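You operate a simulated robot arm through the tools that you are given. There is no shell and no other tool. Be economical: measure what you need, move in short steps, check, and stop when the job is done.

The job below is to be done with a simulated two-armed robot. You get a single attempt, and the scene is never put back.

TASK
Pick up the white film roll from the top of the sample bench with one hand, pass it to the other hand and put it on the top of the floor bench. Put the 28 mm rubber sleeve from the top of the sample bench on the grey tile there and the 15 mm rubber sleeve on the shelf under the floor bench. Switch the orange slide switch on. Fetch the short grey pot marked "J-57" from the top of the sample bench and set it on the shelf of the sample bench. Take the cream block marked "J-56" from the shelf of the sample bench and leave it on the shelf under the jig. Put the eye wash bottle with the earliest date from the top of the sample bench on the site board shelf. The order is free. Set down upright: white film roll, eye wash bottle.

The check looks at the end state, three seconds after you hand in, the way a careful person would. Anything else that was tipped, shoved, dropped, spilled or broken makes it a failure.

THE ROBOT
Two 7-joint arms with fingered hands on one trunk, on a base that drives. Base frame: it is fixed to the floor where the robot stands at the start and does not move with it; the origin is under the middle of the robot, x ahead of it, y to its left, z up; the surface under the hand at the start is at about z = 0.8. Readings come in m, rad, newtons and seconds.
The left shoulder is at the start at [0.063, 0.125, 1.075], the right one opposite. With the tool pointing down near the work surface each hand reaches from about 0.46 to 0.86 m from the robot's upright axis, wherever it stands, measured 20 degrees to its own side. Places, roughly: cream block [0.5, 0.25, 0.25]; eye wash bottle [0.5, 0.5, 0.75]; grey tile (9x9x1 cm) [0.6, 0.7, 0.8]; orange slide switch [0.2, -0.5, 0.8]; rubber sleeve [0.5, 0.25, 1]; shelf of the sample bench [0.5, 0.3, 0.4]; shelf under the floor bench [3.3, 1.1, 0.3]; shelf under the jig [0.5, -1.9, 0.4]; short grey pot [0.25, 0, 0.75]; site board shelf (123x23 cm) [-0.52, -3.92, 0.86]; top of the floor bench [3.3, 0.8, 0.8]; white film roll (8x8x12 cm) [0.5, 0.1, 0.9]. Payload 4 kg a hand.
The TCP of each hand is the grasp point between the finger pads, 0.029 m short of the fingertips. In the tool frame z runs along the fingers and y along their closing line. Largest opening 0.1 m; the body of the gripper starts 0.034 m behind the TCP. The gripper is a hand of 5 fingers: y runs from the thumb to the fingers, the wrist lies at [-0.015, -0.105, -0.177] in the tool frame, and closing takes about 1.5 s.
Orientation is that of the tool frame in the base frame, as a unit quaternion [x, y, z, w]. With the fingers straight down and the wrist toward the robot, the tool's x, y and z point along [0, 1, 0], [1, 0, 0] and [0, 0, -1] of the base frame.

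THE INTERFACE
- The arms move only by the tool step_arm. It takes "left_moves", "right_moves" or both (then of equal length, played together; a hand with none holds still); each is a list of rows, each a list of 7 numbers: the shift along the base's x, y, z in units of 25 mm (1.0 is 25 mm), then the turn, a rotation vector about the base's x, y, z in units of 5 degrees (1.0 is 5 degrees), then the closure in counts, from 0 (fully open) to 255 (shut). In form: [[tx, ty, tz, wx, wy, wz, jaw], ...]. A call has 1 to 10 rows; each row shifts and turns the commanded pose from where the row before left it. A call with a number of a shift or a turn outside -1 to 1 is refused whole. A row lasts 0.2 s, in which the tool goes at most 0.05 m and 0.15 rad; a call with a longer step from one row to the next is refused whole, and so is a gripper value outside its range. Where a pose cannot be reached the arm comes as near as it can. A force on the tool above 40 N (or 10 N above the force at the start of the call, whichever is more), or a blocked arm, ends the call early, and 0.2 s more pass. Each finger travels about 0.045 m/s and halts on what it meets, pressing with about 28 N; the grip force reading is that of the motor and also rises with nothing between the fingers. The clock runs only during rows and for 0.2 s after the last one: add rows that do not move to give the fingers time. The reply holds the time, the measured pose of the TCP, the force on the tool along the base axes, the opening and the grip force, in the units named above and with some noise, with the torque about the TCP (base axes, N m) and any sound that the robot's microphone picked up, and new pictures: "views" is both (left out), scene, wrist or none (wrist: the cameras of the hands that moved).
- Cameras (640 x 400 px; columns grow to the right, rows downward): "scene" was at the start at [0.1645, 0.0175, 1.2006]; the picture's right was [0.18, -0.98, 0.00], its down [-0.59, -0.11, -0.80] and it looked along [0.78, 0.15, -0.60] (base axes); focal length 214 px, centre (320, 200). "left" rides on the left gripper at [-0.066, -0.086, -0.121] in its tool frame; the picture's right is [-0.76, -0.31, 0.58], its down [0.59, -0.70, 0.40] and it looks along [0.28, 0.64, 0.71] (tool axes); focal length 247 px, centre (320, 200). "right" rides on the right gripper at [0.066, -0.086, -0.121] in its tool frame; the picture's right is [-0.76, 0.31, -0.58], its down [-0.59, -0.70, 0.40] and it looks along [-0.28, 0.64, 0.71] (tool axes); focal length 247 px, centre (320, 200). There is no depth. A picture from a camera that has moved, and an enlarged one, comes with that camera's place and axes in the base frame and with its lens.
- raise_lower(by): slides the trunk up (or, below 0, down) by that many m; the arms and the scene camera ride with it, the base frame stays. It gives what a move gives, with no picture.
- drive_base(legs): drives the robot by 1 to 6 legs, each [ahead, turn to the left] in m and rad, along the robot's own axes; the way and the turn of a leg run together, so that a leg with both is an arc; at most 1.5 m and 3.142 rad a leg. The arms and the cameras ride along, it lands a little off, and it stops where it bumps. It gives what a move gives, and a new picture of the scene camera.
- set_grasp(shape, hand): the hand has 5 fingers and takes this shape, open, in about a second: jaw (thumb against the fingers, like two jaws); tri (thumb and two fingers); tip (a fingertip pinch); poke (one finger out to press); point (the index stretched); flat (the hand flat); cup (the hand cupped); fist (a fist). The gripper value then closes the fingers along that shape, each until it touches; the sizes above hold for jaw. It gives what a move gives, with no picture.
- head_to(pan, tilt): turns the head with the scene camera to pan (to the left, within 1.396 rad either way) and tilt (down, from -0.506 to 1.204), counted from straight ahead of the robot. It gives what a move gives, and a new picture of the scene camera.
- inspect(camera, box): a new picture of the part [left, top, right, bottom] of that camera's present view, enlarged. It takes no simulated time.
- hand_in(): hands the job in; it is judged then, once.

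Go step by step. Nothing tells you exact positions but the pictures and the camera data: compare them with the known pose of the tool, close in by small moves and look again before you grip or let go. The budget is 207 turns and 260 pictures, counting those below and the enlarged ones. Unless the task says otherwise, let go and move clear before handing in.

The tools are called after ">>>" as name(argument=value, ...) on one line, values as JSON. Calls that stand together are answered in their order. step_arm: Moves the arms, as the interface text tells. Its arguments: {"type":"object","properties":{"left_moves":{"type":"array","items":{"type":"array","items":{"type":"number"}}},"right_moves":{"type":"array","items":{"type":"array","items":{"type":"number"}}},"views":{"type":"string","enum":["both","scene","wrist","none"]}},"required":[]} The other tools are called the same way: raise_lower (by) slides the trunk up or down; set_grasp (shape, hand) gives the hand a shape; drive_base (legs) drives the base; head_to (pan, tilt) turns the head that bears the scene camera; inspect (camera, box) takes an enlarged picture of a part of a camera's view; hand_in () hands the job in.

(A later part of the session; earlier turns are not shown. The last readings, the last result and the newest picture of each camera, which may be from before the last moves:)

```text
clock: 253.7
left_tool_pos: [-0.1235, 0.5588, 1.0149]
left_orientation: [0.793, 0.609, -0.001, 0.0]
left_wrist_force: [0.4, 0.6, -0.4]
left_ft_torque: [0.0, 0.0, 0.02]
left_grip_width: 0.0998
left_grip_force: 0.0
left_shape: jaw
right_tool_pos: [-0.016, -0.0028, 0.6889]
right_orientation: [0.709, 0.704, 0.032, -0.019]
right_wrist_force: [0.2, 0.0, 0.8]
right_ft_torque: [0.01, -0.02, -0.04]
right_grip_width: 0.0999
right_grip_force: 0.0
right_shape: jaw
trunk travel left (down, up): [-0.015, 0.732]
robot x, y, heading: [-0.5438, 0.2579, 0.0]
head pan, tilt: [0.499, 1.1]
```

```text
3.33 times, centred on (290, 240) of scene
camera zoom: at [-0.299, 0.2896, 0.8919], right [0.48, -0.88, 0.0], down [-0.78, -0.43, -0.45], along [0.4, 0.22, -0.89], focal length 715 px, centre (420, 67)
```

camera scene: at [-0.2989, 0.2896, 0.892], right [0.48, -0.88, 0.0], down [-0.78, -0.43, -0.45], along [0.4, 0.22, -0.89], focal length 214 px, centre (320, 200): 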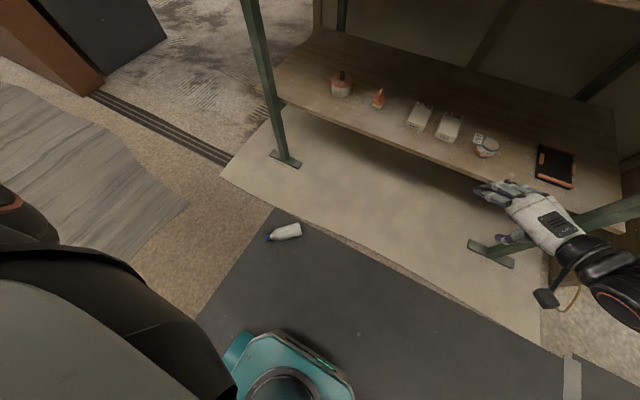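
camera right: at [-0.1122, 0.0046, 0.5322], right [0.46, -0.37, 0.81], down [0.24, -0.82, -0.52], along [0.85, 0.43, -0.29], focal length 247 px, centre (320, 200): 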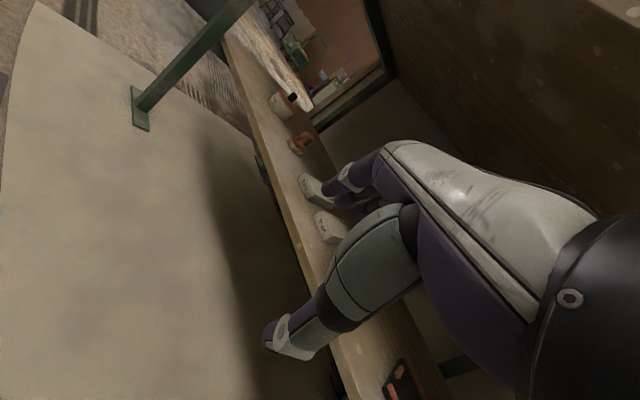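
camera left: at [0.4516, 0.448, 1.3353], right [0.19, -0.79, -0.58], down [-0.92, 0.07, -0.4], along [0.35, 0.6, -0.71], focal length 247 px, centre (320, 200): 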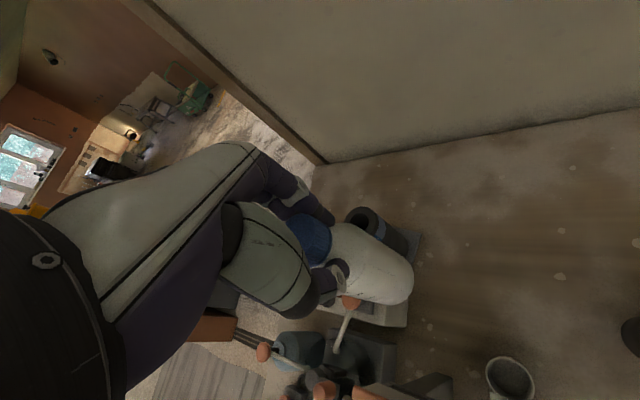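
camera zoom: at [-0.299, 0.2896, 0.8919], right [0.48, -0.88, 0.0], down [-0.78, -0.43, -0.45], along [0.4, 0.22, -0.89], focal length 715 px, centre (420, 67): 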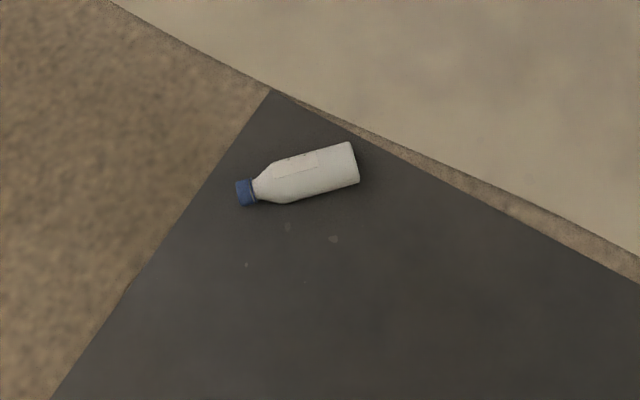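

>>> raise_lower(by=0.3)

>>> step_arm(right_moves=[[-0.6, -0.6, 1, 0, 0, 0, 0], [-0.6, -0.6, 1, 0, 0, 0, 0], [-0.6, -0.6, 1, 0, 0, 0, 0], [-0.6, -0.6, 1, 0, 0, 0, 0], [-0.6, -0.6, 1, 0, 0, 0, 0], [-0.5, -0.6, 1, 0, 0, 0, 0], [0, 0, 0, 0, 0, 0, 0]], views="none")

>>> drive_base(legs=[[0, -0.88], [0.227, 0], [0, 1.58]])

>>> head_to(pan=0.3, tilt=1.1)

```text
clock: 256.7
left_tool_pos: [-0.1227, 0.5588, 1.3155]
left_orientation: [0.794, 0.608, -0.001, -0.001]
left_wrist_force: [0.4, 0.0, 0.4]
left_ft_torque: [0.03, 0.02, 0.02]
left_grip_width: 0.0997
left_grip_force: 0.0
left_shape: jaw
right_tool_pos: [-0.0158, -0.0021, 0.9896]
right_orientation: [0.709, 0.705, 0.033, -0.019]
right_wrist_force: [-0.3, 0.1, 0.1]
right_ft_torque: [0.0, 0.0, -0.02]
right_grip_width: 0.0998
right_grip_force: 0.0
right_shape: jaw
trunk travel left (down, up): [-0.315, 0.432]
robot x, y, heading: [-0.5436, 0.2565, 0.005]
head pan, tilt: [0.499, 1.1]
```

```text
clock: 258.3
left_tool_pos: [-0.1227, 0.5579, 1.3138]
left_orientation: [0.793, 0.609, -0.001, -0.001]
left_wrist_force: [-0.2, 0.0, 0.3]
left_ft_torque: [0.0, -0.01, -0.02]
left_grip_width: 0.1
left_grip_force: 0.1
left_shape: jaw
right_tool_pos: [-0.1026, -0.0914, 1.1394]
right_orientation: [0.708, 0.706, 0.031, -0.019]
right_wrist_force: [0.4, -0.3, -0.2]
right_ft_torque: [0.02, -0.01, 0.02]
right_grip_width: 0.0997
right_grip_force: 0.1
right_shape: jaw
trunk travel left (down, up): [-0.315, 0.432]
robot x, y, heading: [-0.5423, 0.2577, 0.0]
head pan, tilt: [0.499, 1.1]
```

```text
clock: 266.3
left_tool_pos: [-0.2748, 0.5832, 1.3147]
left_orientation: [0.531, 0.848, -0.002, 0.001]
left_wrist_force: [-0.2, -0.4, 0.2]
left_ft_torque: [0.0, 0.03, 0.02]
left_grip_width: 0.1001
left_grip_force: 0.0
left_shape: jaw
right_tool_pos: [0.1653, 0.1051, 1.1401]
right_orientation: [0.418, 0.908, 0.022, -0.028]
right_wrist_force: [0.0, 0.4, 0.9]
right_ft_torque: [-0.01, 0.02, -0.03]
right_grip_width: 0.0998
right_grip_force: 0.1
right_shape: jaw
trunk travel left (down, up): [-0.315, 0.432]
robot x, y, heading: [-0.396, 0.0831, 0.714]
head pan, tilt: [0.499, 1.1]
camera scene: at [-0.3215, 0.1858, 1.207], right [0.94, -0.35, 0.0], down [-0.31, -0.84, -0.45], along [0.16, 0.43, -0.89], focal length 214 px, centre (320, 200)
```

scene: 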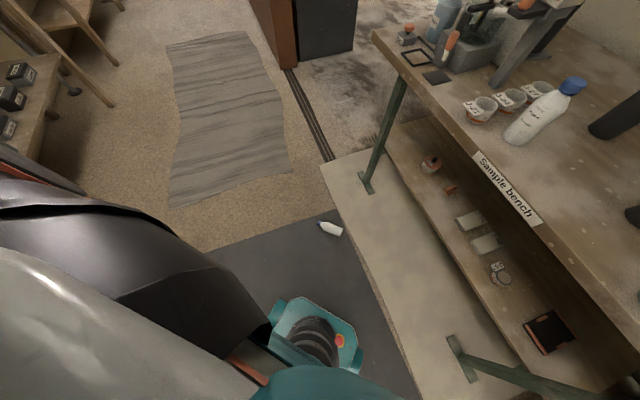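

```text
clock: 267.1
left_tool_pos: [-0.2746, 0.5843, 1.3148]
left_orientation: [0.531, 0.847, -0.002, 0.0]
left_wrist_force: [-0.4, 0.7, 0.2]
left_ft_torque: [-0.02, 0.0, -0.04]
left_grip_width: 0.0996
left_grip_force: 0.1
left_shape: jaw
right_tool_pos: [0.1642, 0.1056, 1.14]
right_orientation: [0.417, 0.908, 0.022, -0.028]
right_wrist_force: [-0.4, 0.0, -0.2]
right_ft_torque: [0.0, 0.02, -0.06]
right_grip_width: 0.0998
right_grip_force: 0.1
right_shape: jaw
trunk travel left (down, up): [-0.315, 0.432]
robot x, y, heading: [-0.3955, 0.087, 0.718]
head pan, tilt: [0.3, 1.1]
camera scene: at [-0.3102, 0.1803, 1.207], right [0.85, -0.53, 0.0], down [-0.47, -0.76, -0.45], along [0.24, 0.39, -0.89], focal length 214 px, centre (320, 200)
```

scene: 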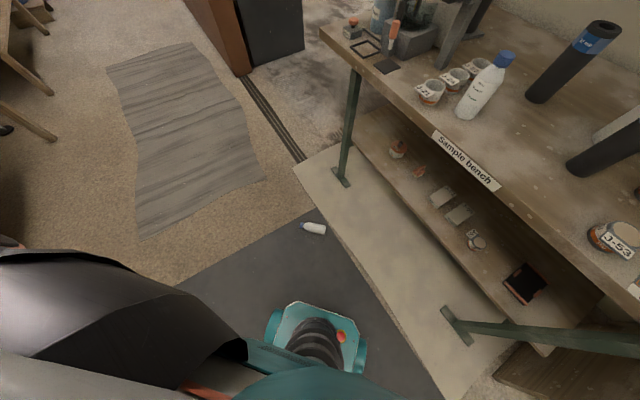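

>>> step_arm(right_moves=[[0, 0, 1, 0, 0, 0, 0], [0, 0, 1, 0, 0, 0, 0], [0, 0, 1, 0, 0, 0, 0], [0, 0, 1, 0, 0, 0, 0], [0, 0, 1, 0, 0, 0, 0], [0, 0, 1, 0, 0, 0, 0], [0, 0, 1, 0, 0, 0, 0], [-1, 0, 1, 0, 0, 0, 0], [-1, 0, 1, 0, 0, 0, 0], [0, 0, 0, 0, 0, 0, 0]], left_moves=[[0.7, -0.2, -1, 0, 0, 1, 0], [0.7, -0.2, -1, 0, 0, 1, 0], [0.7, -0.2, -1, 0, 0, 1, 0], [0.7, -0.2, -1, 0, 0, 0.7, 0], [0.7, -0.2, -1, 0, 0, 0, 0], [0.7, -0.2, -1, 0, 0, 0, 0], [0.7, -0.2, -1, 0, 0, 0, 0], [0.7, -0.2, -1, 0, 0, 0, 0], [0.7, 0, -1, 0, 0, 0, 0], [0.5, 0, -1, 0, 0, 0, 0]], views="none")

>>> raise_lower(by=-0.31)

>>> step_arm(left_moves=[[0, 0, -0.5, 0, 0, 0, 0], [0, 0, 0, 0, 0, 0, 0]], views="both")

```text
clock: 269.3
left_tool_pos: [-0.1034, 0.5434, 1.0659]
left_orientation: [0.387, 0.922, -0.002, -0.001]
left_wrist_force: [0.0, -0.1, 0.0]
left_ft_torque: [0.04, -0.01, 0.03]
left_grip_width: 0.0998
left_grip_force: 0.1
left_shape: jaw
right_tool_pos: [0.1176, 0.1054, 1.3635]
right_orientation: [0.417, 0.908, 0.022, -0.029]
right_wrist_force: [0.0, 0.2, 0.1]
right_ft_torque: [0.0, 0.05, 0.0]
right_grip_width: 0.0999
right_grip_force: 0.0
right_shape: jaw
trunk travel left (down, up): [-0.315, 0.432]
robot x, y, heading: [-0.3973, 0.0851, 0.714]
head pan, tilt: [0.3, 1.1]
```

```text
clock: 272.4
left_tool_pos: [-0.1044, 0.5433, 0.7545]
left_orientation: [0.388, 0.922, -0.001, 0.001]
left_wrist_force: [-0.1, 0.5, -0.4]
left_ft_torque: [-0.01, -0.01, 0.0]
left_grip_width: 0.0999
left_grip_force: 0.0
left_shape: jaw
right_tool_pos: [0.1761, 0.1581, 1.0026]
right_orientation: [0.418, 0.905, -0.048, -0.061]
right_wrist_force: [-0.5, -0.4, -0.4]
right_ft_torque: [0.02, 0.0, -0.02]
right_grip_width: 0.1
right_grip_force: 0.1
right_shape: jaw
trunk travel left (down, up): [-0.005, 0.742]
robot x, y, heading: [-0.3931, 0.0828, 0.715]
head pan, tilt: [0.3, 1.1]
```

```text
clock: 272.9
left_tool_pos: [-0.1052, 0.5441, 0.7425]
left_orientation: [0.387, 0.922, -0.002, 0.0]
left_wrist_force: [0.1, -0.6, 0.0]
left_ft_torque: [0.0, -0.01, 0.0]
left_grip_width: 0.0995
left_grip_force: 0.0
left_shape: jaw
right_tool_pos: [0.1759, 0.1578, 1.0017]
right_orientation: [0.418, 0.905, -0.048, -0.062]
right_wrist_force: [0.5, -0.5, -0.7]
right_ft_torque: [0.01, 0.02, -0.02]
right_grip_width: 0.0999
right_grip_force: 0.0
right_shape: jaw
trunk travel left (down, up): [-0.005, 0.742]
robot x, y, heading: [-0.3954, 0.0834, 0.717]
head pan, tilt: [0.3, 1.1]
camera scene: at [-0.2156, 0.2625, 0.8811], right [0.85, -0.53, 0.0], down [-0.47, -0.76, -0.45], along [0.24, 0.39, -0.89], focal length 214 px, centre (320, 200)
camera left: at [-0.1208, 0.438, 0.8647], right [0.31, -0.76, -0.57], down [-0.91, -0.07, -0.4], along [0.26, 0.65, -0.72], focal length 247 px, centre (320, 200)
```

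scene: 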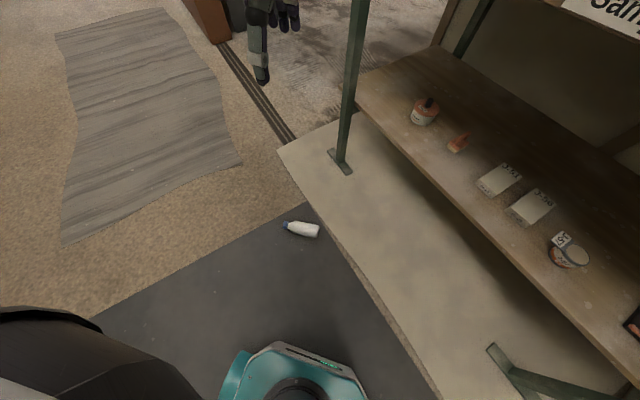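
left: 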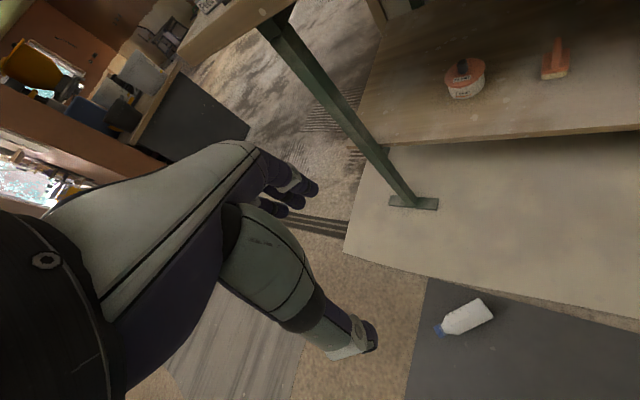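

>>> step_arm(left_moves=[[-0.2, -0.1, -1, 0, 0, -1, 0], [0, 0, -1, 0, 0, -0.3, 0], [0, 0, -1, 0, 0, 0, 0], [0, 0, -1, 0, 0, 0, 0], [0, 0, -1, 0, 0, 0, 0], [0, 0, -1, 0, 0, 0, 0], [0, 0, -1, 0, 0, 0, 0], [0, 0, -1, 0, 0, 0, 0], [0, 0, -1, 0, 0, 0, 0], [0, 0, -1, 0, 0, 0, 0]], views="none")

>>> step_arm(left_moves=[[0, 0, -1, 0, 0, 0, 0], [0, 0, -1, 0, 0, 0, 0], [0, 0, -1, 0, 0, 0, 0], [0, 0, -1, 0, 0, 0, 0], [0, 0, -1, 0, 0, 0, 0], [0, 0, -1, 0, 0, 0, 0], [0, 0, -1, 0, 0, 0, 0], [0, 0, -1, 0, 0, 0, 0], [0, 0, 0, 0, 0, 0, 0]], views="both")

```text
clock: 275.1
left_tool_pos: [-0.1046, 0.5462, 0.4925]
left_orientation: [0.439, 0.898, -0.002, -0.001]
left_wrist_force: [-0.2, 0.5, 0.4]
left_ft_torque: [0.01, -0.02, 0.0]
left_grip_width: 0.0996
left_grip_force: 0.0
left_shape: jaw
left hand out of reach, approached as far as the arm can: row 3, 4
right_tool_pos: [0.1755, 0.1576, 1.0019]
right_orientation: [0.418, 0.905, -0.049, -0.061]
right_wrist_force: [-0.1, 0.1, -0.7]
right_ft_torque: [-0.01, -0.04, -0.02]
right_grip_width: 0.0999
right_grip_force: 0.1
right_shape: jaw
trunk travel left (down, up): [-0.005, 0.742]
robot x, y, heading: [-0.3935, 0.0829, 0.715]
head pan, tilt: [0.3, 1.1]
```

```text
clock: 277.1
left_tool_pos: [-0.1095, 0.5562, 0.3106]
left_orientation: [0.439, 0.898, -0.002, 0.0]
left_wrist_force: [0.1, 0.2, -0.3]
left_ft_torque: [0.05, 0.01, 0.01]
left_grip_width: 0.1
left_grip_force: 0.1
left_shape: jaw
left hand out of reach, approached as far as the arm can: row 8
right_tool_pos: [0.1764, 0.1576, 1.0029]
right_orientation: [0.418, 0.905, -0.049, -0.061]
right_wrist_force: [-0.2, -1.2, 0.4]
right_ft_torque: [0.01, -0.02, 0.01]
right_grip_width: 0.0994
right_grip_force: 0.0
right_shape: jaw
trunk travel left (down, up): [-0.005, 0.742]
robot x, y, heading: [-0.3947, 0.0822, 0.716]
head pan, tilt: [0.3, 1.1]
camera scene: at [-0.2156, 0.2625, 0.8811], right [0.85, -0.53, 0.0], down [-0.47, -0.76, -0.45], along [0.24, 0.39, -0.89], focal length 214 px, centre (320, 200)
camera left: at [-0.1385, 0.454, 0.4338], right [0.22, -0.79, -0.57], down [-0.92, 0.03, -0.4], along [0.33, 0.61, -0.72], focal length 247 px, centre (320, 200)
```

scene: 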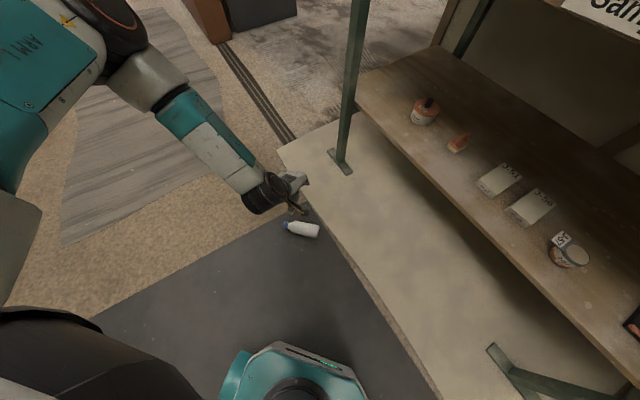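
left: 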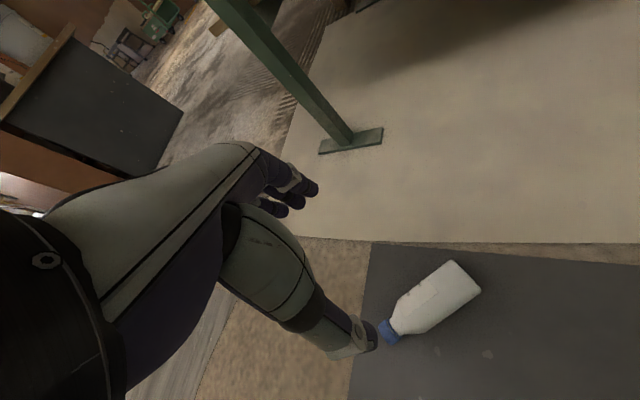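

>>> step_arm(left_moves=[[-0.1, -0.3, -1, 0, 0, 0, 0], [0, -0.3, -1, 0, 0, 0, 0], [0, 0, -1, 0, 0, 0, 0], [0, 0, -1, 0, 0, 0, 0], [0, 0, -1, 0, 0, 0, 0], [0, 0, -1, 0, 0, 0, 0], [0, 0, -1, 0, 0, 0, 0], [0, 0, 0, 0, 0, 0, 0]], views="both")

```text
clock: 278.9
left_tool_pos: [-0.1475, 0.6038, 0.2799]
left_orientation: [0.439, 0.899, -0.003, -0.001]
left_wrist_force: [0.4, 0.0, 0.3]
left_ft_torque: [0.01, 0.0, 0.02]
left_grip_width: 0.0996
left_grip_force: 0.0
left_shape: jaw
left hand out of reach, approached as far as the arm can: row 1, 2, 3, 4, 5, 6, 7
right_tool_pos: [0.1758, 0.158, 1.0021]
right_orientation: [0.418, 0.905, -0.049, -0.062]
right_wrist_force: [-0.7, 0.0, -0.1]
right_ft_torque: [0.0, -0.01, -0.01]
right_grip_width: 0.1
right_grip_force: 0.0
right_shape: jaw
trunk travel left (down, up): [-0.005, 0.742]
robot x, y, heading: [-0.3945, 0.0811, 0.717]
head pan, tilt: [0.3, 1.1]
camera scene: at [-0.2156, 0.2625, 0.8811], right [0.85, -0.53, 0.0], down [-0.47, -0.76, -0.45], along [0.24, 0.39, -0.89], focal length 214 px, centre (320, 200)
camera left: at [-0.1762, 0.5003, 0.401], right [0.22, -0.79, -0.57], down [-0.92, 0.03, -0.4], along [0.33, 0.62, -0.72], focal length 247 px, centre (320, 200)
```

scene: 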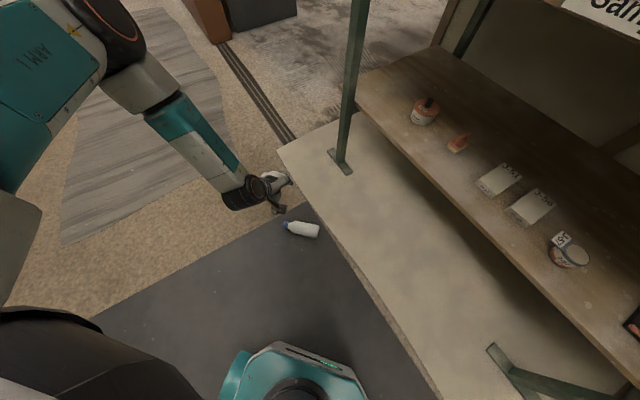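
left: 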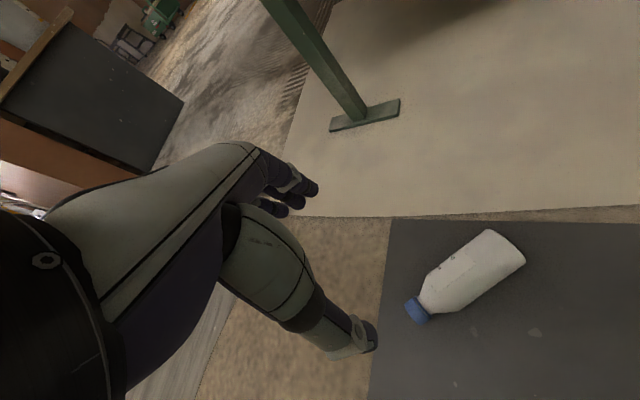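

>>> drive_base(legs=[[-0.09, 0]])

>>> step_arm(left_moves=[[1, 0, 0, 0, 0, 0, 0], [1, 0, 0, 0, 0, 0, 0], [1, 0, -0.5, 0, 0, 0, 0], [1, 0, -0.5, 0, 0, 0, 0], [0, 0, -0.5, 0, 0, 0, 0], [0, 0, -0.5, 0, 0, 0, 0], [0, 0, -1, 0, 0, 0, 0], [0, 0, -1, 0, 0, 0, 0]], views="none")

```text
clock: 280.1
left_tool_pos: [-0.2193, 0.5431, 0.2784]
left_orientation: [0.439, 0.899, -0.002, 0.0]
left_wrist_force: [0.0, 0.5, -0.5]
left_ft_torque: [0.0, -0.05, -0.02]
left_grip_width: 0.1
left_grip_force: 0.0
left_shape: jaw
right_tool_pos: [0.1062, 0.0986, 1.0023]
right_orientation: [0.418, 0.905, -0.049, -0.061]
right_wrist_force: [0.3, 0.4, -0.1]
right_ft_torque: [0.03, 0.0, 0.0]
right_grip_width: 0.0994
right_grip_force: 0.0
right_shape: jaw
trunk travel left (down, up): [-0.005, 0.742]
robot x, y, heading: [-0.4671, 0.0247, 0.718]
head pan, tilt: [0.3, 1.1]
camera scene: at [-0.285, 0.2018, 0.881], right [0.85, -0.53, 0.0], down [-0.47, -0.76, -0.45], along [0.24, 0.39, -0.89], focal length 214 px, centre (320, 200)
```

scene: 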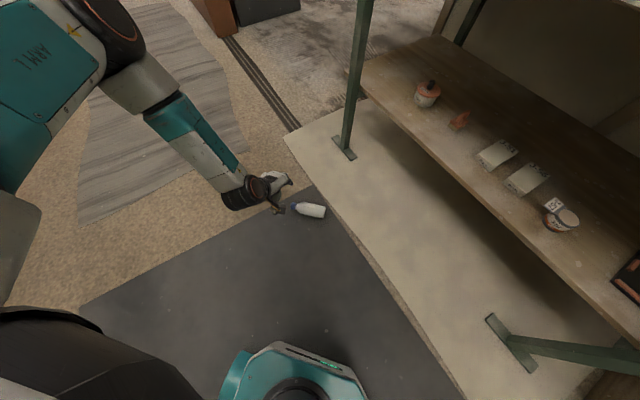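

```text
clock: 281.9
left_tool_pos: [-0.1618, 0.5739, 0.2868]
left_orientation: [0.438, 0.899, -0.002, 0.0]
left_wrist_force: [0.0, -0.4, 0.0]
left_ft_torque: [-0.01, -0.01, 0.0]
left_grip_width: 0.0997
left_grip_force: 0.1
left_shape: jaw
left hand out of reach, approached as far as the arm can: row 1, 2, 3, 4, 5, 6, 7, 8
right_tool_pos: [0.1074, 0.0974, 1.0033]
right_orientation: [0.418, 0.905, -0.048, -0.062]
right_wrist_force: [-0.3, -0.1, 0.9]
right_ft_torque: [0.01, 0.02, 0.03]
right_grip_width: 0.0998
right_grip_force: 0.0
right_shape: jaw
trunk travel left (down, up): [-0.005, 0.742]
robot x, y, heading: [-0.4646, 0.0287, 0.713]
head pan, tilt: [0.3, 1.1]
```

>>> step_arm(left_moves=[[0, 0, 0.3, 0.654, -0.756, 0, 0], [0, 0, 0, 0.654, -0.756, 0, 0], [0, 0, 0, 0.654, -0.756, 0, 0], [0, 0, 0, 0.654, -0.756, 0, 0], [0, 0, -1, 0.654, -0.756, 0, 0], [0, 0, -1, 0.654, -0.756, 0, 0], [0, 0, -1, 0, 0, 0, 0], [0, 0, -1, 0, 0, 0, 0], [0, 0, -1, 0, 0, 0, 0]], views="scene")

```text
clock: 283.9
left_tool_pos: [-0.1877, 0.6148, 0.3416]
left_orientation: [0.424, 0.868, 0.236, 0.101]
left_wrist_force: [-0.2, -0.1, 0.3]
left_ft_torque: [-0.01, 0.04, 0.02]
left_grip_width: 0.0999
left_grip_force: 0.1
left_shape: jaw
left hand out of reach, approached as far as the arm can: row 2, 3, 4, 5, 6, 7, 8, 9
right_tool_pos: [0.1058, 0.0976, 1.0024]
right_orientation: [0.418, 0.905, -0.048, -0.062]
right_wrist_force: [-0.5, -0.1, -0.5]
right_ft_torque: [-0.02, 0.04, 0.0]
right_grip_width: 0.0995
right_grip_force: 0.0
right_shape: jaw
trunk travel left (down, up): [-0.005, 0.742]
robot x, y, heading: [-0.4646, 0.0211, 0.717]
head pan, tilt: [0.3, 1.1]
camera scene: at [-0.2851, 0.2016, 0.8811], right [0.85, -0.53, 0.0], down [-0.47, -0.76, -0.45], along [0.24, 0.39, -0.89], focal length 214 px, centre (320, 200)
```

scene: 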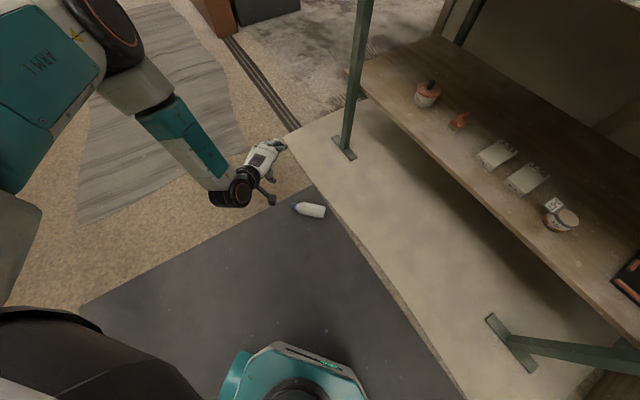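

>>> step_arm(left_moves=[[-1, 0, 1, -0.654, 0.756, 0, 0], [-1, 0, 1, -0.654, 0.756, 0, 0], [-1, 0, 0.5, -0.654, 0.756, 0, 0], [-1, 0, 0, -0.654, 0.756, 0, 0], [-1, 0, 0, -0.654, 0.756, 0, 0], [-1, 0, 0, -0.654, 0.756, 0, 0], [-1, 0, 0, 0, 0, 0, 0], [-1, 0, 0, 0, 0, 0, 0], [-1, 0, 0, 0, 0, 0, 0], [-1, 0, 0, 0, 0, 0, 0]], views="none")

>>> step_arm(left_moves=[[-1, 0, -1, 0, 0, 0, 0], [-1, 0, -1, 0, 0, 0, 0], [0, 0, -1, 0, 0, 0, 0], [0, 0, -1, 0, 0, 0, 0], [0, 0, -1, 0, 0, 0, 0], [0, 0, -1, 0, 0, 0, 0], [0, 0, -1, 0, 0, 0, 0], [0, 0, -1, 0, 0, 0, 0], [0, 0, -1, 0, 0, 0, 0], [0, 0, -1, 0, 0, 0, 0]], views="scene")

```text
clock: 286.1
left_tool_pos: [-0.4391, 0.6156, 0.405]
left_orientation: [0.439, 0.899, -0.001, 0.002]
left_wrist_force: [-0.3, 0.3, -0.5]
left_ft_torque: [0.01, 0.02, -0.02]
left_grip_width: 0.1
left_grip_force: 0.1
left_shape: jaw
right_tool_pos: [0.1054, 0.0977, 1.003]
right_orientation: [0.418, 0.905, -0.049, -0.061]
right_wrist_force: [0.4, -0.4, -0.4]
right_ft_torque: [-0.02, 0.02, 0.01]
right_grip_width: 0.0997
right_grip_force: 0.0
right_shape: jaw
trunk travel left (down, up): [-0.005, 0.742]
robot x, y, heading: [-0.4641, 0.0199, 0.72]
head pan, tilt: [0.3, 1.1]
```

```text
clock: 288.3
left_tool_pos: [-0.487, 0.6145, 0.156]
left_orientation: [0.438, 0.899, -0.001, -0.001]
left_wrist_force: [0.2, -0.5, 0.2]
left_ft_torque: [0.01, 0.0, -0.01]
left_grip_width: 0.0998
left_grip_force: 0.1
left_shape: jaw
right_tool_pos: [0.1057, 0.0987, 1.0021]
right_orientation: [0.418, 0.905, -0.049, -0.061]
right_wrist_force: [0.5, -0.3, 0.8]
right_ft_torque: [0.02, -0.01, -0.01]
right_grip_width: 0.0997
right_grip_force: 0.1
right_shape: jaw
trunk travel left (down, up): [-0.005, 0.742]
robot x, y, heading: [-0.4603, 0.0214, 0.718]
head pan, tilt: [0.3, 1.1]
camera scene: at [-0.2852, 0.2016, 0.8811], right [0.85, -0.53, 0.0], down [-0.47, -0.76, -0.45], along [0.24, 0.39, -0.89], focal length 214 px, centre (320, 200)
```

scene: 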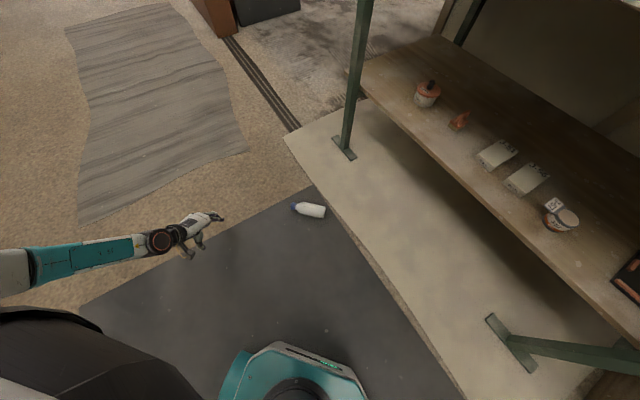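

At the robot's side the hand can get down to the floor. I test the last bit of depth here.

>>> step_arm(left_moves=[[0, 0, -1, 0, 0, 0, 0], [0, 0, -1, 0, 0, 0, 0], [0, 0, -1, 0, 0, 0, 0], [0, 0, -1, 0, 0, 0, 0], [0, 0, 0, 0, 0, 0, 0]], views="none")

```text
clock: 289.5
left_tool_pos: [-0.4466, 0.6209, 0.0953]
left_orientation: [0.44, 0.898, 0.003, -0.018]
left_wrist_force: [0.6, 0.3, -0.6]
left_ft_torque: [-0.01, 0.01, 0.02]
left_grip_width: 0.0998
left_grip_force: 0.0
left_shape: jaw
left hand out of reach, approached as far as the arm can: row 2, 3, 4
right_tool_pos: [0.1065, 0.0971, 1.0021]
right_orientation: [0.417, 0.906, -0.05, -0.062]
right_wrist_force: [0.8, 0.1, -0.2]
right_ft_torque: [0.0, 0.01, -0.03]
right_grip_width: 0.0998
right_grip_force: 0.1
right_shape: jaw
trunk travel left (down, up): [-0.005, 0.742]
robot x, y, heading: [-0.4642, 0.0209, 0.715]
head pan, tilt: [0.3, 1.1]
```

>>> step_arm(left_moves=[[0, -1, 0.5, 0, 0, 0, 0], [0, -1, 0, 0, 0, 0, 0], [0, -1, 0, 0, 0, 0, 0], [0, -1, 0, 0, 0, 0, 0], [0, -1, -0.5, 0, 0, 0, 0], [0, 0, -1, 0, 0, 0, 0], [0, 0, -1, 0, 0, 0, 0], [0, 0, 0, 0, 0, 0, 0]], views="scene")

```text
clock: 291.3
left_tool_pos: [-0.4683, 0.4909, 0.0357]
left_orientation: [0.439, 0.899, -0.002, 0.0]
left_wrist_force: [0.7, -1.0, -0.3]
left_ft_torque: [0.0, 0.01, -0.01]
left_grip_width: 0.0998
left_grip_force: 0.1
left_shape: jaw
right_tool_pos: [0.1062, 0.0977, 1.0021]
right_orientation: [0.418, 0.905, -0.049, -0.062]
right_wrist_force: [-0.6, -0.5, -0.2]
right_ft_torque: [-0.01, -0.02, 0.02]
right_grip_width: 0.0997
right_grip_force: 0.0
right_shape: jaw
trunk travel left (down, up): [-0.005, 0.742]
robot x, y, heading: [-0.4651, 0.023, 0.715]
head pan, tilt: [0.3, 1.1]
camera scene: at [-0.2852, 0.2016, 0.8812], right [0.85, -0.53, 0.0], down [-0.47, -0.76, -0.45], along [0.24, 0.39, -0.89], focal length 214 px, centre (320, 200)
```

scene: 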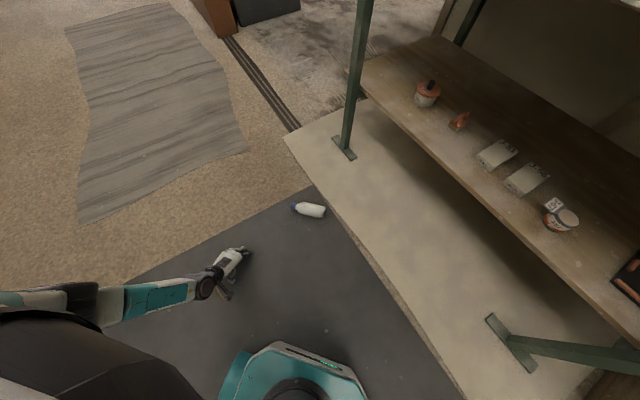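

Reachable at the floor at the robot's left side. I raise the hand and drive so that this spot comes over the bottle.

>>> step_arm(left_moves=[[0, 0, 1, 0, 0, 0, 0], [0, 0, 1, 0, 0, 0, 0], [0, 0, 1, 0, 0, 0, 0], [0, 0, 1, 0, 0, 0, 0], [0, 0, 1, 0, 0, 0, 0], [0, 0, 1, 0, 0, 0, 0], [0, 0, 1, 0, 0, 0, 0], [0, 0, 1, 0, 0, 0, 0]], right_moves=[[-0.5, 0, 0.3, 0, 0, 0, 0], [-0.5, 0, 0.3, 0, 0, 0, 0], [-0.5, 0, 0.3, 0, 0, 0, 0], [-0.5, 0, 0.3, 0, 0, 0, 0], [0, 0, 0.3, 0, 0, 0, 0], [0, 0, 0.3, 0, 0, 0, 0], [0, 0, 0, 0, 0, 0, 0], [0, 0, 0, 0, 0, 0, 0]], views="none")

>>> drive_base(legs=[[0, -0.144], [0.176, 0], [0, -0.31]])

>>> step_arm(left_moves=[[0, 0, 0, 0, 0, 1, 0], [0, 0, 0, 0, 0, 1, 0], [0, 0, 0, 0, 0, 1, 0], [0, 0, 0, 0, 0, 1, 0], [0, 0, 0, 0, 0, 1, 0], [0, 0, 0, 0, 0, 0, 0]], views="both")

```text
clock: 293.1
left_tool_pos: [-0.4694, 0.491, 0.2358]
left_orientation: [0.438, 0.899, -0.002, -0.001]
left_wrist_force: [-0.3, -0.2, -0.6]
left_ft_torque: [0.02, 0.03, 0.0]
left_grip_width: 0.0998
left_grip_force: 0.1
left_shape: jaw
right_tool_pos: [0.0681, 0.1261, 1.0134]
right_orientation: [0.417, 0.905, -0.048, -0.062]
right_wrist_force: [-1.3, 0.3, 0.0]
right_ft_torque: [0.0, 0.01, 0.01]
right_grip_width: 0.1
right_grip_force: 0.0
right_shape: jaw
right hand out of reach, approached as far as the arm can: row 1, 2, 3, 4, 5, 6
trunk travel left (down, up): [-0.005, 0.742]
robot x, y, heading: [-0.4681, 0.0195, 0.714]
head pan, tilt: [0.3, 1.1]
```

```text
clock: 296.2
left_tool_pos: [-0.1144, 0.5404, 0.2355]
left_orientation: [0.629, 0.777, -0.001, 0.0]
left_wrist_force: [0.7, -0.4, -0.3]
left_ft_torque: [-0.04, 0.0, -0.03]
left_grip_width: 0.1001
left_grip_force: 0.1
left_shape: jaw
right_tool_pos: [0.2093, -0.0237, 1.0129]
right_orientation: [0.61, 0.788, -0.033, -0.071]
right_wrist_force: [0.6, 0.6, 0.6]
right_ft_torque: [0.03, -0.02, 0.04]
right_grip_width: 0.0997
right_grip_force: 0.1
right_shape: jaw
trunk travel left (down, up): [-0.005, 0.742]
robot x, y, heading: [-0.3185, 0.1133, 0.258]
head pan, tilt: [0.3, 1.1]
camera scene: at [-0.076, 0.2003, 0.8811], right [0.53, -0.85, 0.0], down [-0.76, -0.47, -0.45], along [0.38, 0.24, -0.89], focal length 214 px, centre (320, 200)
```

scene: 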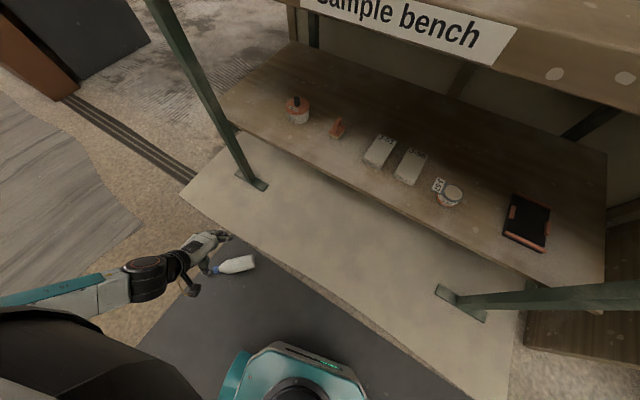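

```text
clock: 297.6
left_tool_pos: [-0.1139, 0.5415, 0.2352]
left_orientation: [0.447, 0.895, -0.001, 0.001]
left_wrist_force: [-0.6, -1.0, 0.1]
left_ft_torque: [-0.01, -0.04, 0.0]
left_grip_width: 0.0997
left_grip_force: 0.1
left_shape: jaw
right_tool_pos: [0.2096, -0.0209, 1.0139]
right_orientation: [0.611, 0.788, -0.032, -0.071]
right_wrist_force: [0.2, -0.3, 0.5]
right_ft_torque: [0.01, -0.02, -0.01]
right_grip_width: 0.0999
right_grip_force: 0.1
right_shape: jaw
trunk travel left (down, up): [-0.005, 0.742]
robot x, y, heading: [-0.3149, 0.1198, 0.26]
head pan, tilt: [0.3, 1.1]
camera scene: at [-0.076, 0.2002, 0.8812], right [0.53, -0.85, 0.0], down [-0.76, -0.47, -0.45], along [0.38, 0.24, -0.89], focal length 214 px, centre (320, 200)
camera left: at [-0.1439, 0.4374, 0.3576], right [0.21, -0.79, -0.57], down [-0.92, 0.05, -0.4], along [0.34, 0.61, -0.71], focal length 247 px, centre (320, 200)
```

scene: 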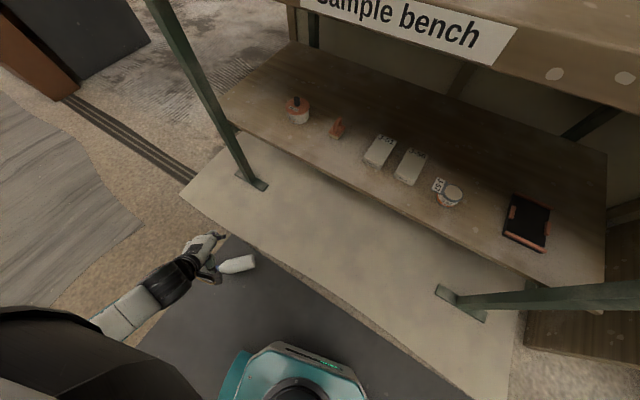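
left: 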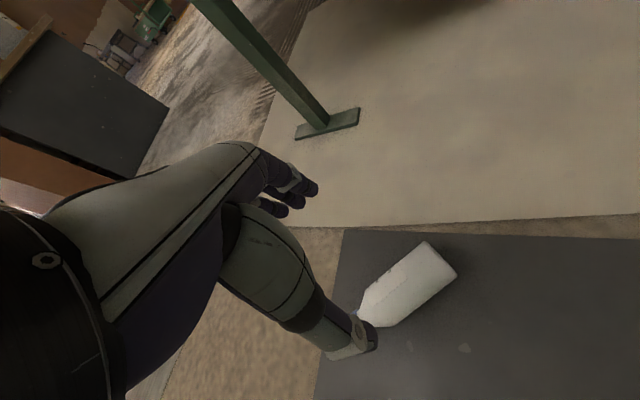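

>>> step_arm(left_moves=[[0, 0, -1, 0, 0, 0, 0], [0, 0, -1, 0, 0, 0, 0], [0, 0, -1, 0, 0, 0, 0], [0, 0, -1, 0, 0, 0, 0], [0, 0, 0, 0, 0, 0, 0]], views="wrist")

```text
clock: 298.8
left_tool_pos: [-0.1133, 0.5399, 0.1337]
left_orientation: [0.447, 0.895, 0.0, 0.001]
left_wrist_force: [0.1, -0.6, -0.4]
left_ft_torque: [-0.04, 0.0, -0.06]
left_grip_width: 0.1
left_grip_force: 0.1
left_shape: jaw
right_tool_pos: [0.2084, -0.0227, 1.0154]
right_orientation: [0.61, 0.788, -0.032, -0.071]
right_wrist_force: [0.2, 0.1, 0.1]
right_ft_torque: [0.03, 0.01, 0.01]
right_grip_width: 0.1001
right_grip_force: 0.0
right_shape: jaw
trunk travel left (down, up): [-0.005, 0.742]
robot x, y, heading: [-0.3171, 0.1173, 0.261]
head pan, tilt: [0.3, 1.1]
camera left: at [-0.1442, 0.4372, 0.2566], right [0.21, -0.79, -0.57], down [-0.92, 0.05, -0.4], along [0.34, 0.61, -0.71], focal length 247 px, centre (320, 200)
```

left: 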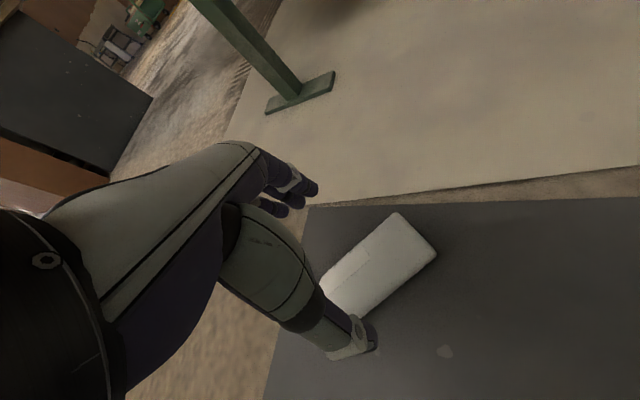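

>>> step_arm(left_moves=[[0, 0, -1, 0, 0, 0, 0], [0, 0, -1, 0, 0, 0, 0], [0, 0, -1, 0, 0, 0, 0], [0, 0, -0.7, 0, 0, 0, 0], [0, 0, 0, 0, 0, 0, 0]], views="wrist")

```text
clock: 300.0
left_tool_pos: [-0.1129, 0.5399, 0.0411]
left_orientation: [0.447, 0.895, -0.001, 0.0]
left_wrist_force: [-0.8, -0.3, -0.6]
left_ft_torque: [-0.04, 0.02, 0.0]
left_grip_width: 0.0999
left_grip_force: 0.1
left_shape: jaw
right_tool_pos: [0.2099, -0.0223, 1.0136]
right_orientation: [0.611, 0.788, -0.032, -0.071]
right_wrist_force: [-0.6, 0.0, 0.3]
right_ft_torque: [0.01, 0.0, 0.02]
right_grip_width: 0.0997
right_grip_force: 0.0
right_shape: jaw
trunk travel left (down, up): [-0.005, 0.742]
robot x, y, heading: [-0.3196, 0.118, 0.264]
head pan, tilt: [0.3, 1.1]
camera left: at [-0.1437, 0.4378, 0.164], right [0.21, -0.79, -0.57], down [-0.92, 0.05, -0.4], along [0.34, 0.61, -0.71], focal length 247 px, centre (320, 200)
```

left: 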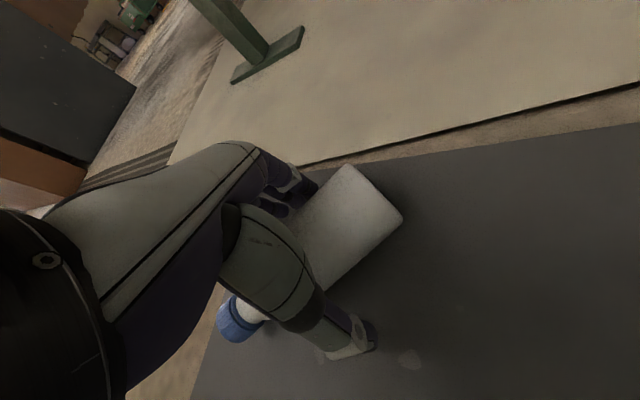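

The hand straddles the bottle body. I close and lift.

>>> step_arm(left_moves=[[0, 0, 0, 0, 0, 0, 255], [0, 0, 0, 0, 0, 0, 255], [0, 0, 0, 0, 0, 0, 255], [0, 0, 0, 0, 0, 0, 255], [0, 0, 0, 0, 0, 0, 255], [0, 0, 0, 0, 0, 0, 255], [0, 0, 0.5, 0, 0, 0, 255], [0, 0, 1, 0, 0, 0, 255], [0, 0, 1, 0, 0, 0, 255], [0, 0, 1, 0, 0, 0, 255]], views="wrist")

```text
clock: 302.2
left_tool_pos: [-0.1146, 0.5398, 0.1293]
left_orientation: [0.448, 0.894, -0.002, 0.0]
left_wrist_force: [0.3, 0.5, -2.8]
left_ft_torque: [-0.06, -0.03, -0.01]
left_grip_width: 0.0466
left_grip_force: 27.6
left_shape: jaw
right_tool_pos: [0.2099, -0.0234, 1.0139]
right_orientation: [0.61, 0.788, -0.032, -0.071]
right_wrist_force: [-0.3, -0.1, -0.1]
right_ft_torque: [0.04, 0.01, 0.0]
right_grip_width: 0.0996
right_grip_force: 0.1
right_shape: jaw
trunk travel left (down, up): [-0.005, 0.742]
robot x, y, heading: [-0.3191, 0.1148, 0.262]
head pan, tilt: [0.3, 1.1]
camera left: at [-0.1446, 0.4374, 0.2522], right [0.21, -0.79, -0.57], down [-0.92, 0.05, -0.4], along [0.34, 0.61, -0.72], focal length 247 px, centre (320, 200)
```

left: 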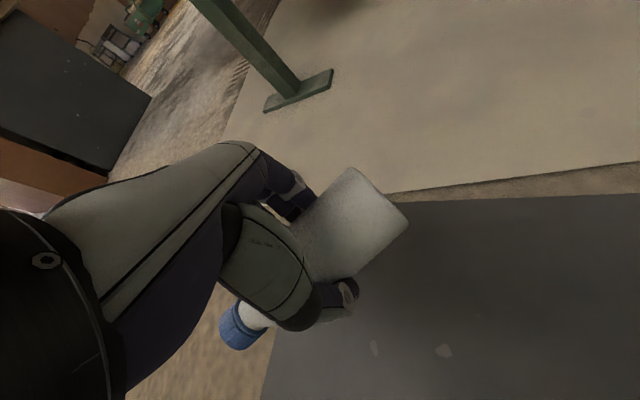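

The bottle is firmly held by its body now. Next I fetch block J-56 with the right hand: I move back diagonally so the hand can turn and go under the bench.

>>> step_arm(left_moves=[[0, 0, 1, 0, 0, 0, 255], [0, 0, 1, 0, 0, 0, 255], [0, 0, 1, 0, 0, 0, 255], [0, 0, 1, 0, 0, 0, 255], [0, 0, 1, 0, 0, 0, 255], [0, 0, 1, 0, 0, 0, 255], [0, 0, 1, 0, 0, 0, 255], [0, 0, 1, 0, 0, 0, 255], [0, 0, 1, 0, 0, 0, 255], [0, 0, 1, 0, 0, 0, 255]], views="none")

>>> raise_lower(by=0.1)

>>> drive_base(legs=[[0, 0.794], [-0.569, 0], [0, -0.354]])

>>> raise_lower(by=-0.1)

```text
clock: 304.4
left_tool_pos: [-0.1138, 0.5406, 0.38]
left_orientation: [0.447, 0.895, -0.002, 0.001]
left_wrist_force: [0.3, -0.4, -2.6]
left_ft_torque: [-0.04, -0.03, -0.02]
left_grip_width: 0.0465
left_grip_force: 28.1
left_shape: jaw
right_tool_pos: [0.2094, -0.0226, 1.014]
right_orientation: [0.61, 0.788, -0.032, -0.07]
right_wrist_force: [-0.8, -0.6, -0.2]
right_ft_torque: [-0.01, 0.01, 0.01]
right_grip_width: 0.1
right_grip_force: 0.0
right_shape: jaw
trunk travel left (down, up): [-0.005, 0.742]
robot x, y, heading: [-0.3111, 0.1142, 0.26]
head pan, tilt: [0.3, 1.1]
```

```text
clock: 305.7
left_tool_pos: [-0.1139, 0.5403, 0.4802]
left_orientation: [0.447, 0.894, -0.003, -0.001]
left_wrist_force: [0.2, -0.1, -3.0]
left_ft_torque: [-0.02, -0.01, 0.01]
left_grip_width: 0.0465
left_grip_force: 27.4
left_shape: jaw
right_tool_pos: [0.2097, -0.0216, 1.1123]
right_orientation: [0.61, 0.789, -0.033, -0.072]
right_wrist_force: [0.7, 0.0, -0.4]
right_ft_torque: [-0.01, 0.0, -0.02]
right_grip_width: 0.0998
right_grip_force: 0.1
right_shape: jaw
trunk travel left (down, up): [-0.105, 0.642]
robot x, y, heading: [-0.3213, 0.1186, 0.256]
head pan, tilt: [0.3, 1.1]
```

```text
clock: 312.3
left_tool_pos: [-0.5982, 0.0827, 0.4808]
left_orientation: [0.237, 0.972, -0.001, 0.001]
left_wrist_force: [1.0, 0.3, -3.3]
left_ft_torque: [-0.01, 0.0, 0.01]
left_grip_width: 0.0462
left_grip_force: 28.2
left_shape: jaw
right_tool_pos: [-0.063, -0.2849, 1.1137]
right_orientation: [0.419, 0.905, -0.047, -0.062]
right_wrist_force: [0.9, -0.2, -0.2]
right_ft_torque: [-0.03, -0.01, 0.03]
right_grip_width: 0.0997
right_grip_force: 0.0
right_shape: jaw
trunk travel left (down, up): [-0.105, 0.642]
robot x, y, heading: [-0.5943, -0.3908, 0.707]
head pan, tilt: [0.3, 1.1]
camera scene: at [-0.4521, -0.2391, 0.9883], right [0.84, -0.53, 0.0], down [-0.48, -0.75, -0.45], along [0.24, 0.38, -0.89], focal length 214 px, centre (320, 200)
```

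scene: 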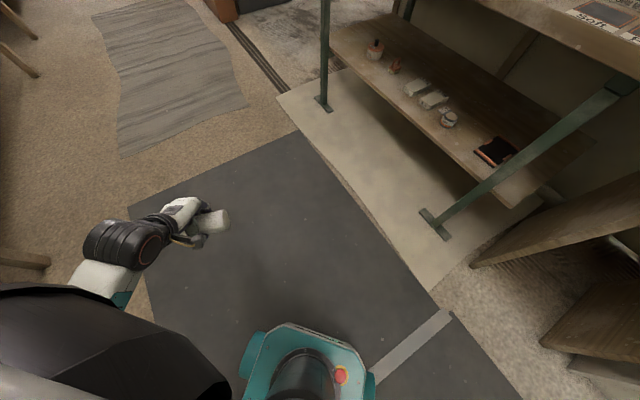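

```text
clock: 313.6
left_tool_pos: [-0.5987, 0.0835, 0.3802]
left_orientation: [0.237, 0.972, -0.001, 0.001]
left_wrist_force: [0.0, -0.3, -3.0]
left_ft_torque: [-0.01, -0.01, 0.01]
left_grip_width: 0.0464
left_grip_force: 28.1
left_shape: jaw
right_tool_pos: [-0.0626, -0.2843, 1.0141]
right_orientation: [0.42, 0.904, -0.047, -0.062]
right_wrist_force: [0.8, -0.2, 0.6]
right_ft_torque: [0.0, -0.02, 0.01]
right_grip_width: 0.0997
right_grip_force: 0.0
right_shape: jaw
trunk travel left (down, up): [-0.005, 0.742]
robot x, y, heading: [-0.5977, -0.3866, 0.71]
head pan, tilt: [0.3, 1.1]
```

>>> step_arm(right_moves=[[0.6, 0.2, -1, 0, 0, 1, 0], [0.6, 0.2, -1, 0, 0, 1, 0], [0.6, 0.2, -1, 0, 0, 1, 0], [0.6, 0.2, -1, 0, 0, 1, 0], [0.6, 0.2, -1, 0, 0, 1, 0], [0.6, 0.2, -1, 0, 0, 1, 0], [0.6, 0.2, -1, 0, 0, 1, 0], [0.6, 0.2, -1, 0, 0, 1, 0], [0.6, 0.2, -1, 0, 0, 1, 0], [0.6, 0.2, -1, 0, 0, 1, 0]], views="none")

>>> step_arm(right_moves=[[0, 0, -1, 0.26, -0.96, 0, 0], [0, 0, -1, 0.26, -0.96, 0, 0], [0, 0, -1, 0.26, -0.96, 0, 0], [0, 0, -1, 0.26, -0.96, 0, 0], [0, 0, -1, 0.26, -0.96, 0, 0], [0, 0, -1, 0.26, -0.96, 0, 0], [0, 0, -1, 0, 0, 0, 0], [0, 0, -1, 0, 0, 0, 0], [0, 0, -1, 0, 0, 0, 0], [0, 0, 0, 0, 0, 0, 0]], views="none")

```text
clock: 315.8
left_tool_pos: [-0.5984, 0.0823, 0.3806]
left_orientation: [0.237, 0.972, -0.001, 0.0]
left_wrist_force: [-0.4, -0.6, -2.5]
left_ft_torque: [-0.05, -0.04, -0.01]
left_grip_width: 0.0463
left_grip_force: 28.2
left_shape: jaw
right_tool_pos: [0.0294, -0.2408, 0.8337]
right_orientation: [0.108, 0.991, -0.064, -0.054]
right_wrist_force: [-0.4, 0.0, 1.0]
right_ft_torque: [-0.04, 0.02, -0.03]
right_grip_width: 0.1
right_grip_force: 0.0
right_shape: jaw
right hand out of reach, approached as far as the arm can: row 7, 8, 9, 10
trunk travel left (down, up): [-0.005, 0.742]
robot x, y, heading: [-0.5961, -0.3866, 0.703]
head pan, tilt: [0.3, 1.1]
```

```text
clock: 318.0
left_tool_pos: [-0.5984, 0.0833, 0.3804]
left_orientation: [0.236, 0.972, -0.002, 0.001]
left_wrist_force: [-1.1, -0.3, -3.4]
left_ft_torque: [-0.02, -0.03, -0.02]
left_grip_width: 0.0462
left_grip_force: 27.9
left_shape: jaw
right_tool_pos: [0.019, -0.2494, 0.7822]
right_orientation: [0.124, 0.991, -0.04, -0.015]
right_wrist_force: [-0.1, 0.1, -0.4]
right_ft_torque: [0.0, 0.01, 0.04]
right_grip_width: 0.0998
right_grip_force: 0.1
right_shape: jaw
right hand out of reach, approached as far as the arm can: row 1, 2, 3, 4, 5, 6, 7, 8, 9
trunk travel left (down, up): [-0.005, 0.742]
robot x, y, heading: [-0.6002, -0.3877, 0.71]
head pan, tilt: [0.3, 1.1]
```

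>>> step_arm(right_moves=[[0, 0, 0.5, 0, 0, -1, 0], [0, 0, 0.5, 0, 0, -1, 0], [0, 0, 0, 0, 0, -1, 0], [0.3, 0.2, 0, 0, 0, -1, 0], [0.3, 0.2, 0, 0, 0, -1, 0], [0.3, 0.2, 0, 0, 0, -1, 0], [0.3, 0.2, 0, 0, 0, -1, 0], [0.3, 0.2, -1, 0, 0, 0, 0], [0.3, 0.2, -1, 0, 0, 0, 0], [0, 0, -1, 0, 0, 0, 0]], views="none")

>>> step_arm(right_moves=[[0, 0, -1, 0, 0, 0, 0], [0, 0, -1, 0, 0, 0, 0], [0, 0, -1, 0, 0, 0, 0], [0, 0, -1, 0, 0, 0, 0], [0, 0, -1, 0, 0, 0, 0], [0, 0, -1, 0, 0, 0, 0], [0, 0, -1, 0, 0, 0, 0], [0, 0, -1, 0, 0, 0, 0], [0, 0, -1, 0, 0, 0, 0], [0, 0, 0, 0, 0, 0, 0]], views="none")

```text
clock: 320.2
left_tool_pos: [-0.599, 0.0827, 0.38]
left_orientation: [0.236, 0.972, -0.001, 0.0]
left_wrist_force: [-0.2, -1.0, -2.9]
left_ft_torque: [-0.03, -0.05, 0.0]
left_grip_width: 0.0464
left_grip_force: 28.2
left_shape: jaw
right_tool_pos: [0.066, -0.2208, 0.7344]
right_orientation: [0.414, 0.909, -0.036, -0.024]
right_wrist_force: [0.4, -0.5, 0.0]
right_ft_torque: [-0.02, -0.04, -0.03]
right_grip_width: 0.1001
right_grip_force: 0.1
right_shape: jaw
trunk travel left (down, up): [-0.005, 0.742]
robot x, y, heading: [-0.6015, -0.3848, 0.706]
head pan, tilt: [0.3, 1.1]
```

```text
clock: 322.4
left_tool_pos: [-0.5985, 0.0828, 0.3805]
left_orientation: [0.235, 0.972, -0.002, 0.0]
left_wrist_force: [-0.4, 0.1, -2.9]
left_ft_torque: [-0.01, -0.04, -0.01]
left_grip_width: 0.0463
left_grip_force: 28.1
left_shape: jaw
right_tool_pos: [0.0655, -0.2197, 0.5087]
right_orientation: [0.414, 0.909, -0.035, -0.023]
right_wrist_force: [-0.5, -0.6, -0.6]
right_ft_torque: [-0.02, -0.01, -0.01]
right_grip_width: 0.1
right_grip_force: 0.1
right_shape: jaw
trunk travel left (down, up): [-0.005, 0.742]
robot x, y, heading: [-0.5979, -0.3881, 0.706]
head pan, tilt: [0.3, 1.1]
```

>>> step_arm(right_moves=[[-0.4, 0, 0, 0, -0.5, 1, 0], [-0.4, 0, 0, 0, -0.5, 1, 0], [0, 0, 0, 0, -0.5, 1, 0], [0, 0, 0, 0, -0.5, 1, 0], [0, 0, 0, 0, -0.5, 1, 0], [0, 0, 0, 0, -0.5, 1, 0], [0, 0, 0, 0, -0.5, 1, 0], [0, 0, 0, 0, -0.5, 1, 0], [0, 0, 0, 0, -0.5, 1, 0], [0, 0, 0, 0, 0, 0.8, 0]], views="none")

```text
clock: 324.6
left_tool_pos: [-0.5992, 0.084, 0.3798]
left_orientation: [0.236, 0.972, -0.001, 0.0]
left_wrist_force: [-0.9, 0.9, -2.0]
left_ft_torque: [-0.05, -0.04, -0.02]
left_grip_width: 0.0461
left_grip_force: 27.8
left_shape: jaw
right_tool_pos: [0.0416, -0.2145, 0.509]
right_orientation: [0.019, 0.986, 0.044, 0.162]
right_wrist_force: [0.2, -0.4, -0.5]
right_ft_torque: [-0.01, -0.01, 0.02]
right_grip_width: 0.0997
right_grip_force: 0.0
right_shape: jaw
right hand out of reach, approached as far as the arm can: row 10
trunk travel left (down, up): [-0.005, 0.742]
robot x, y, heading: [-0.5945, -0.3854, 0.702]
head pan, tilt: [0.3, 1.1]
```

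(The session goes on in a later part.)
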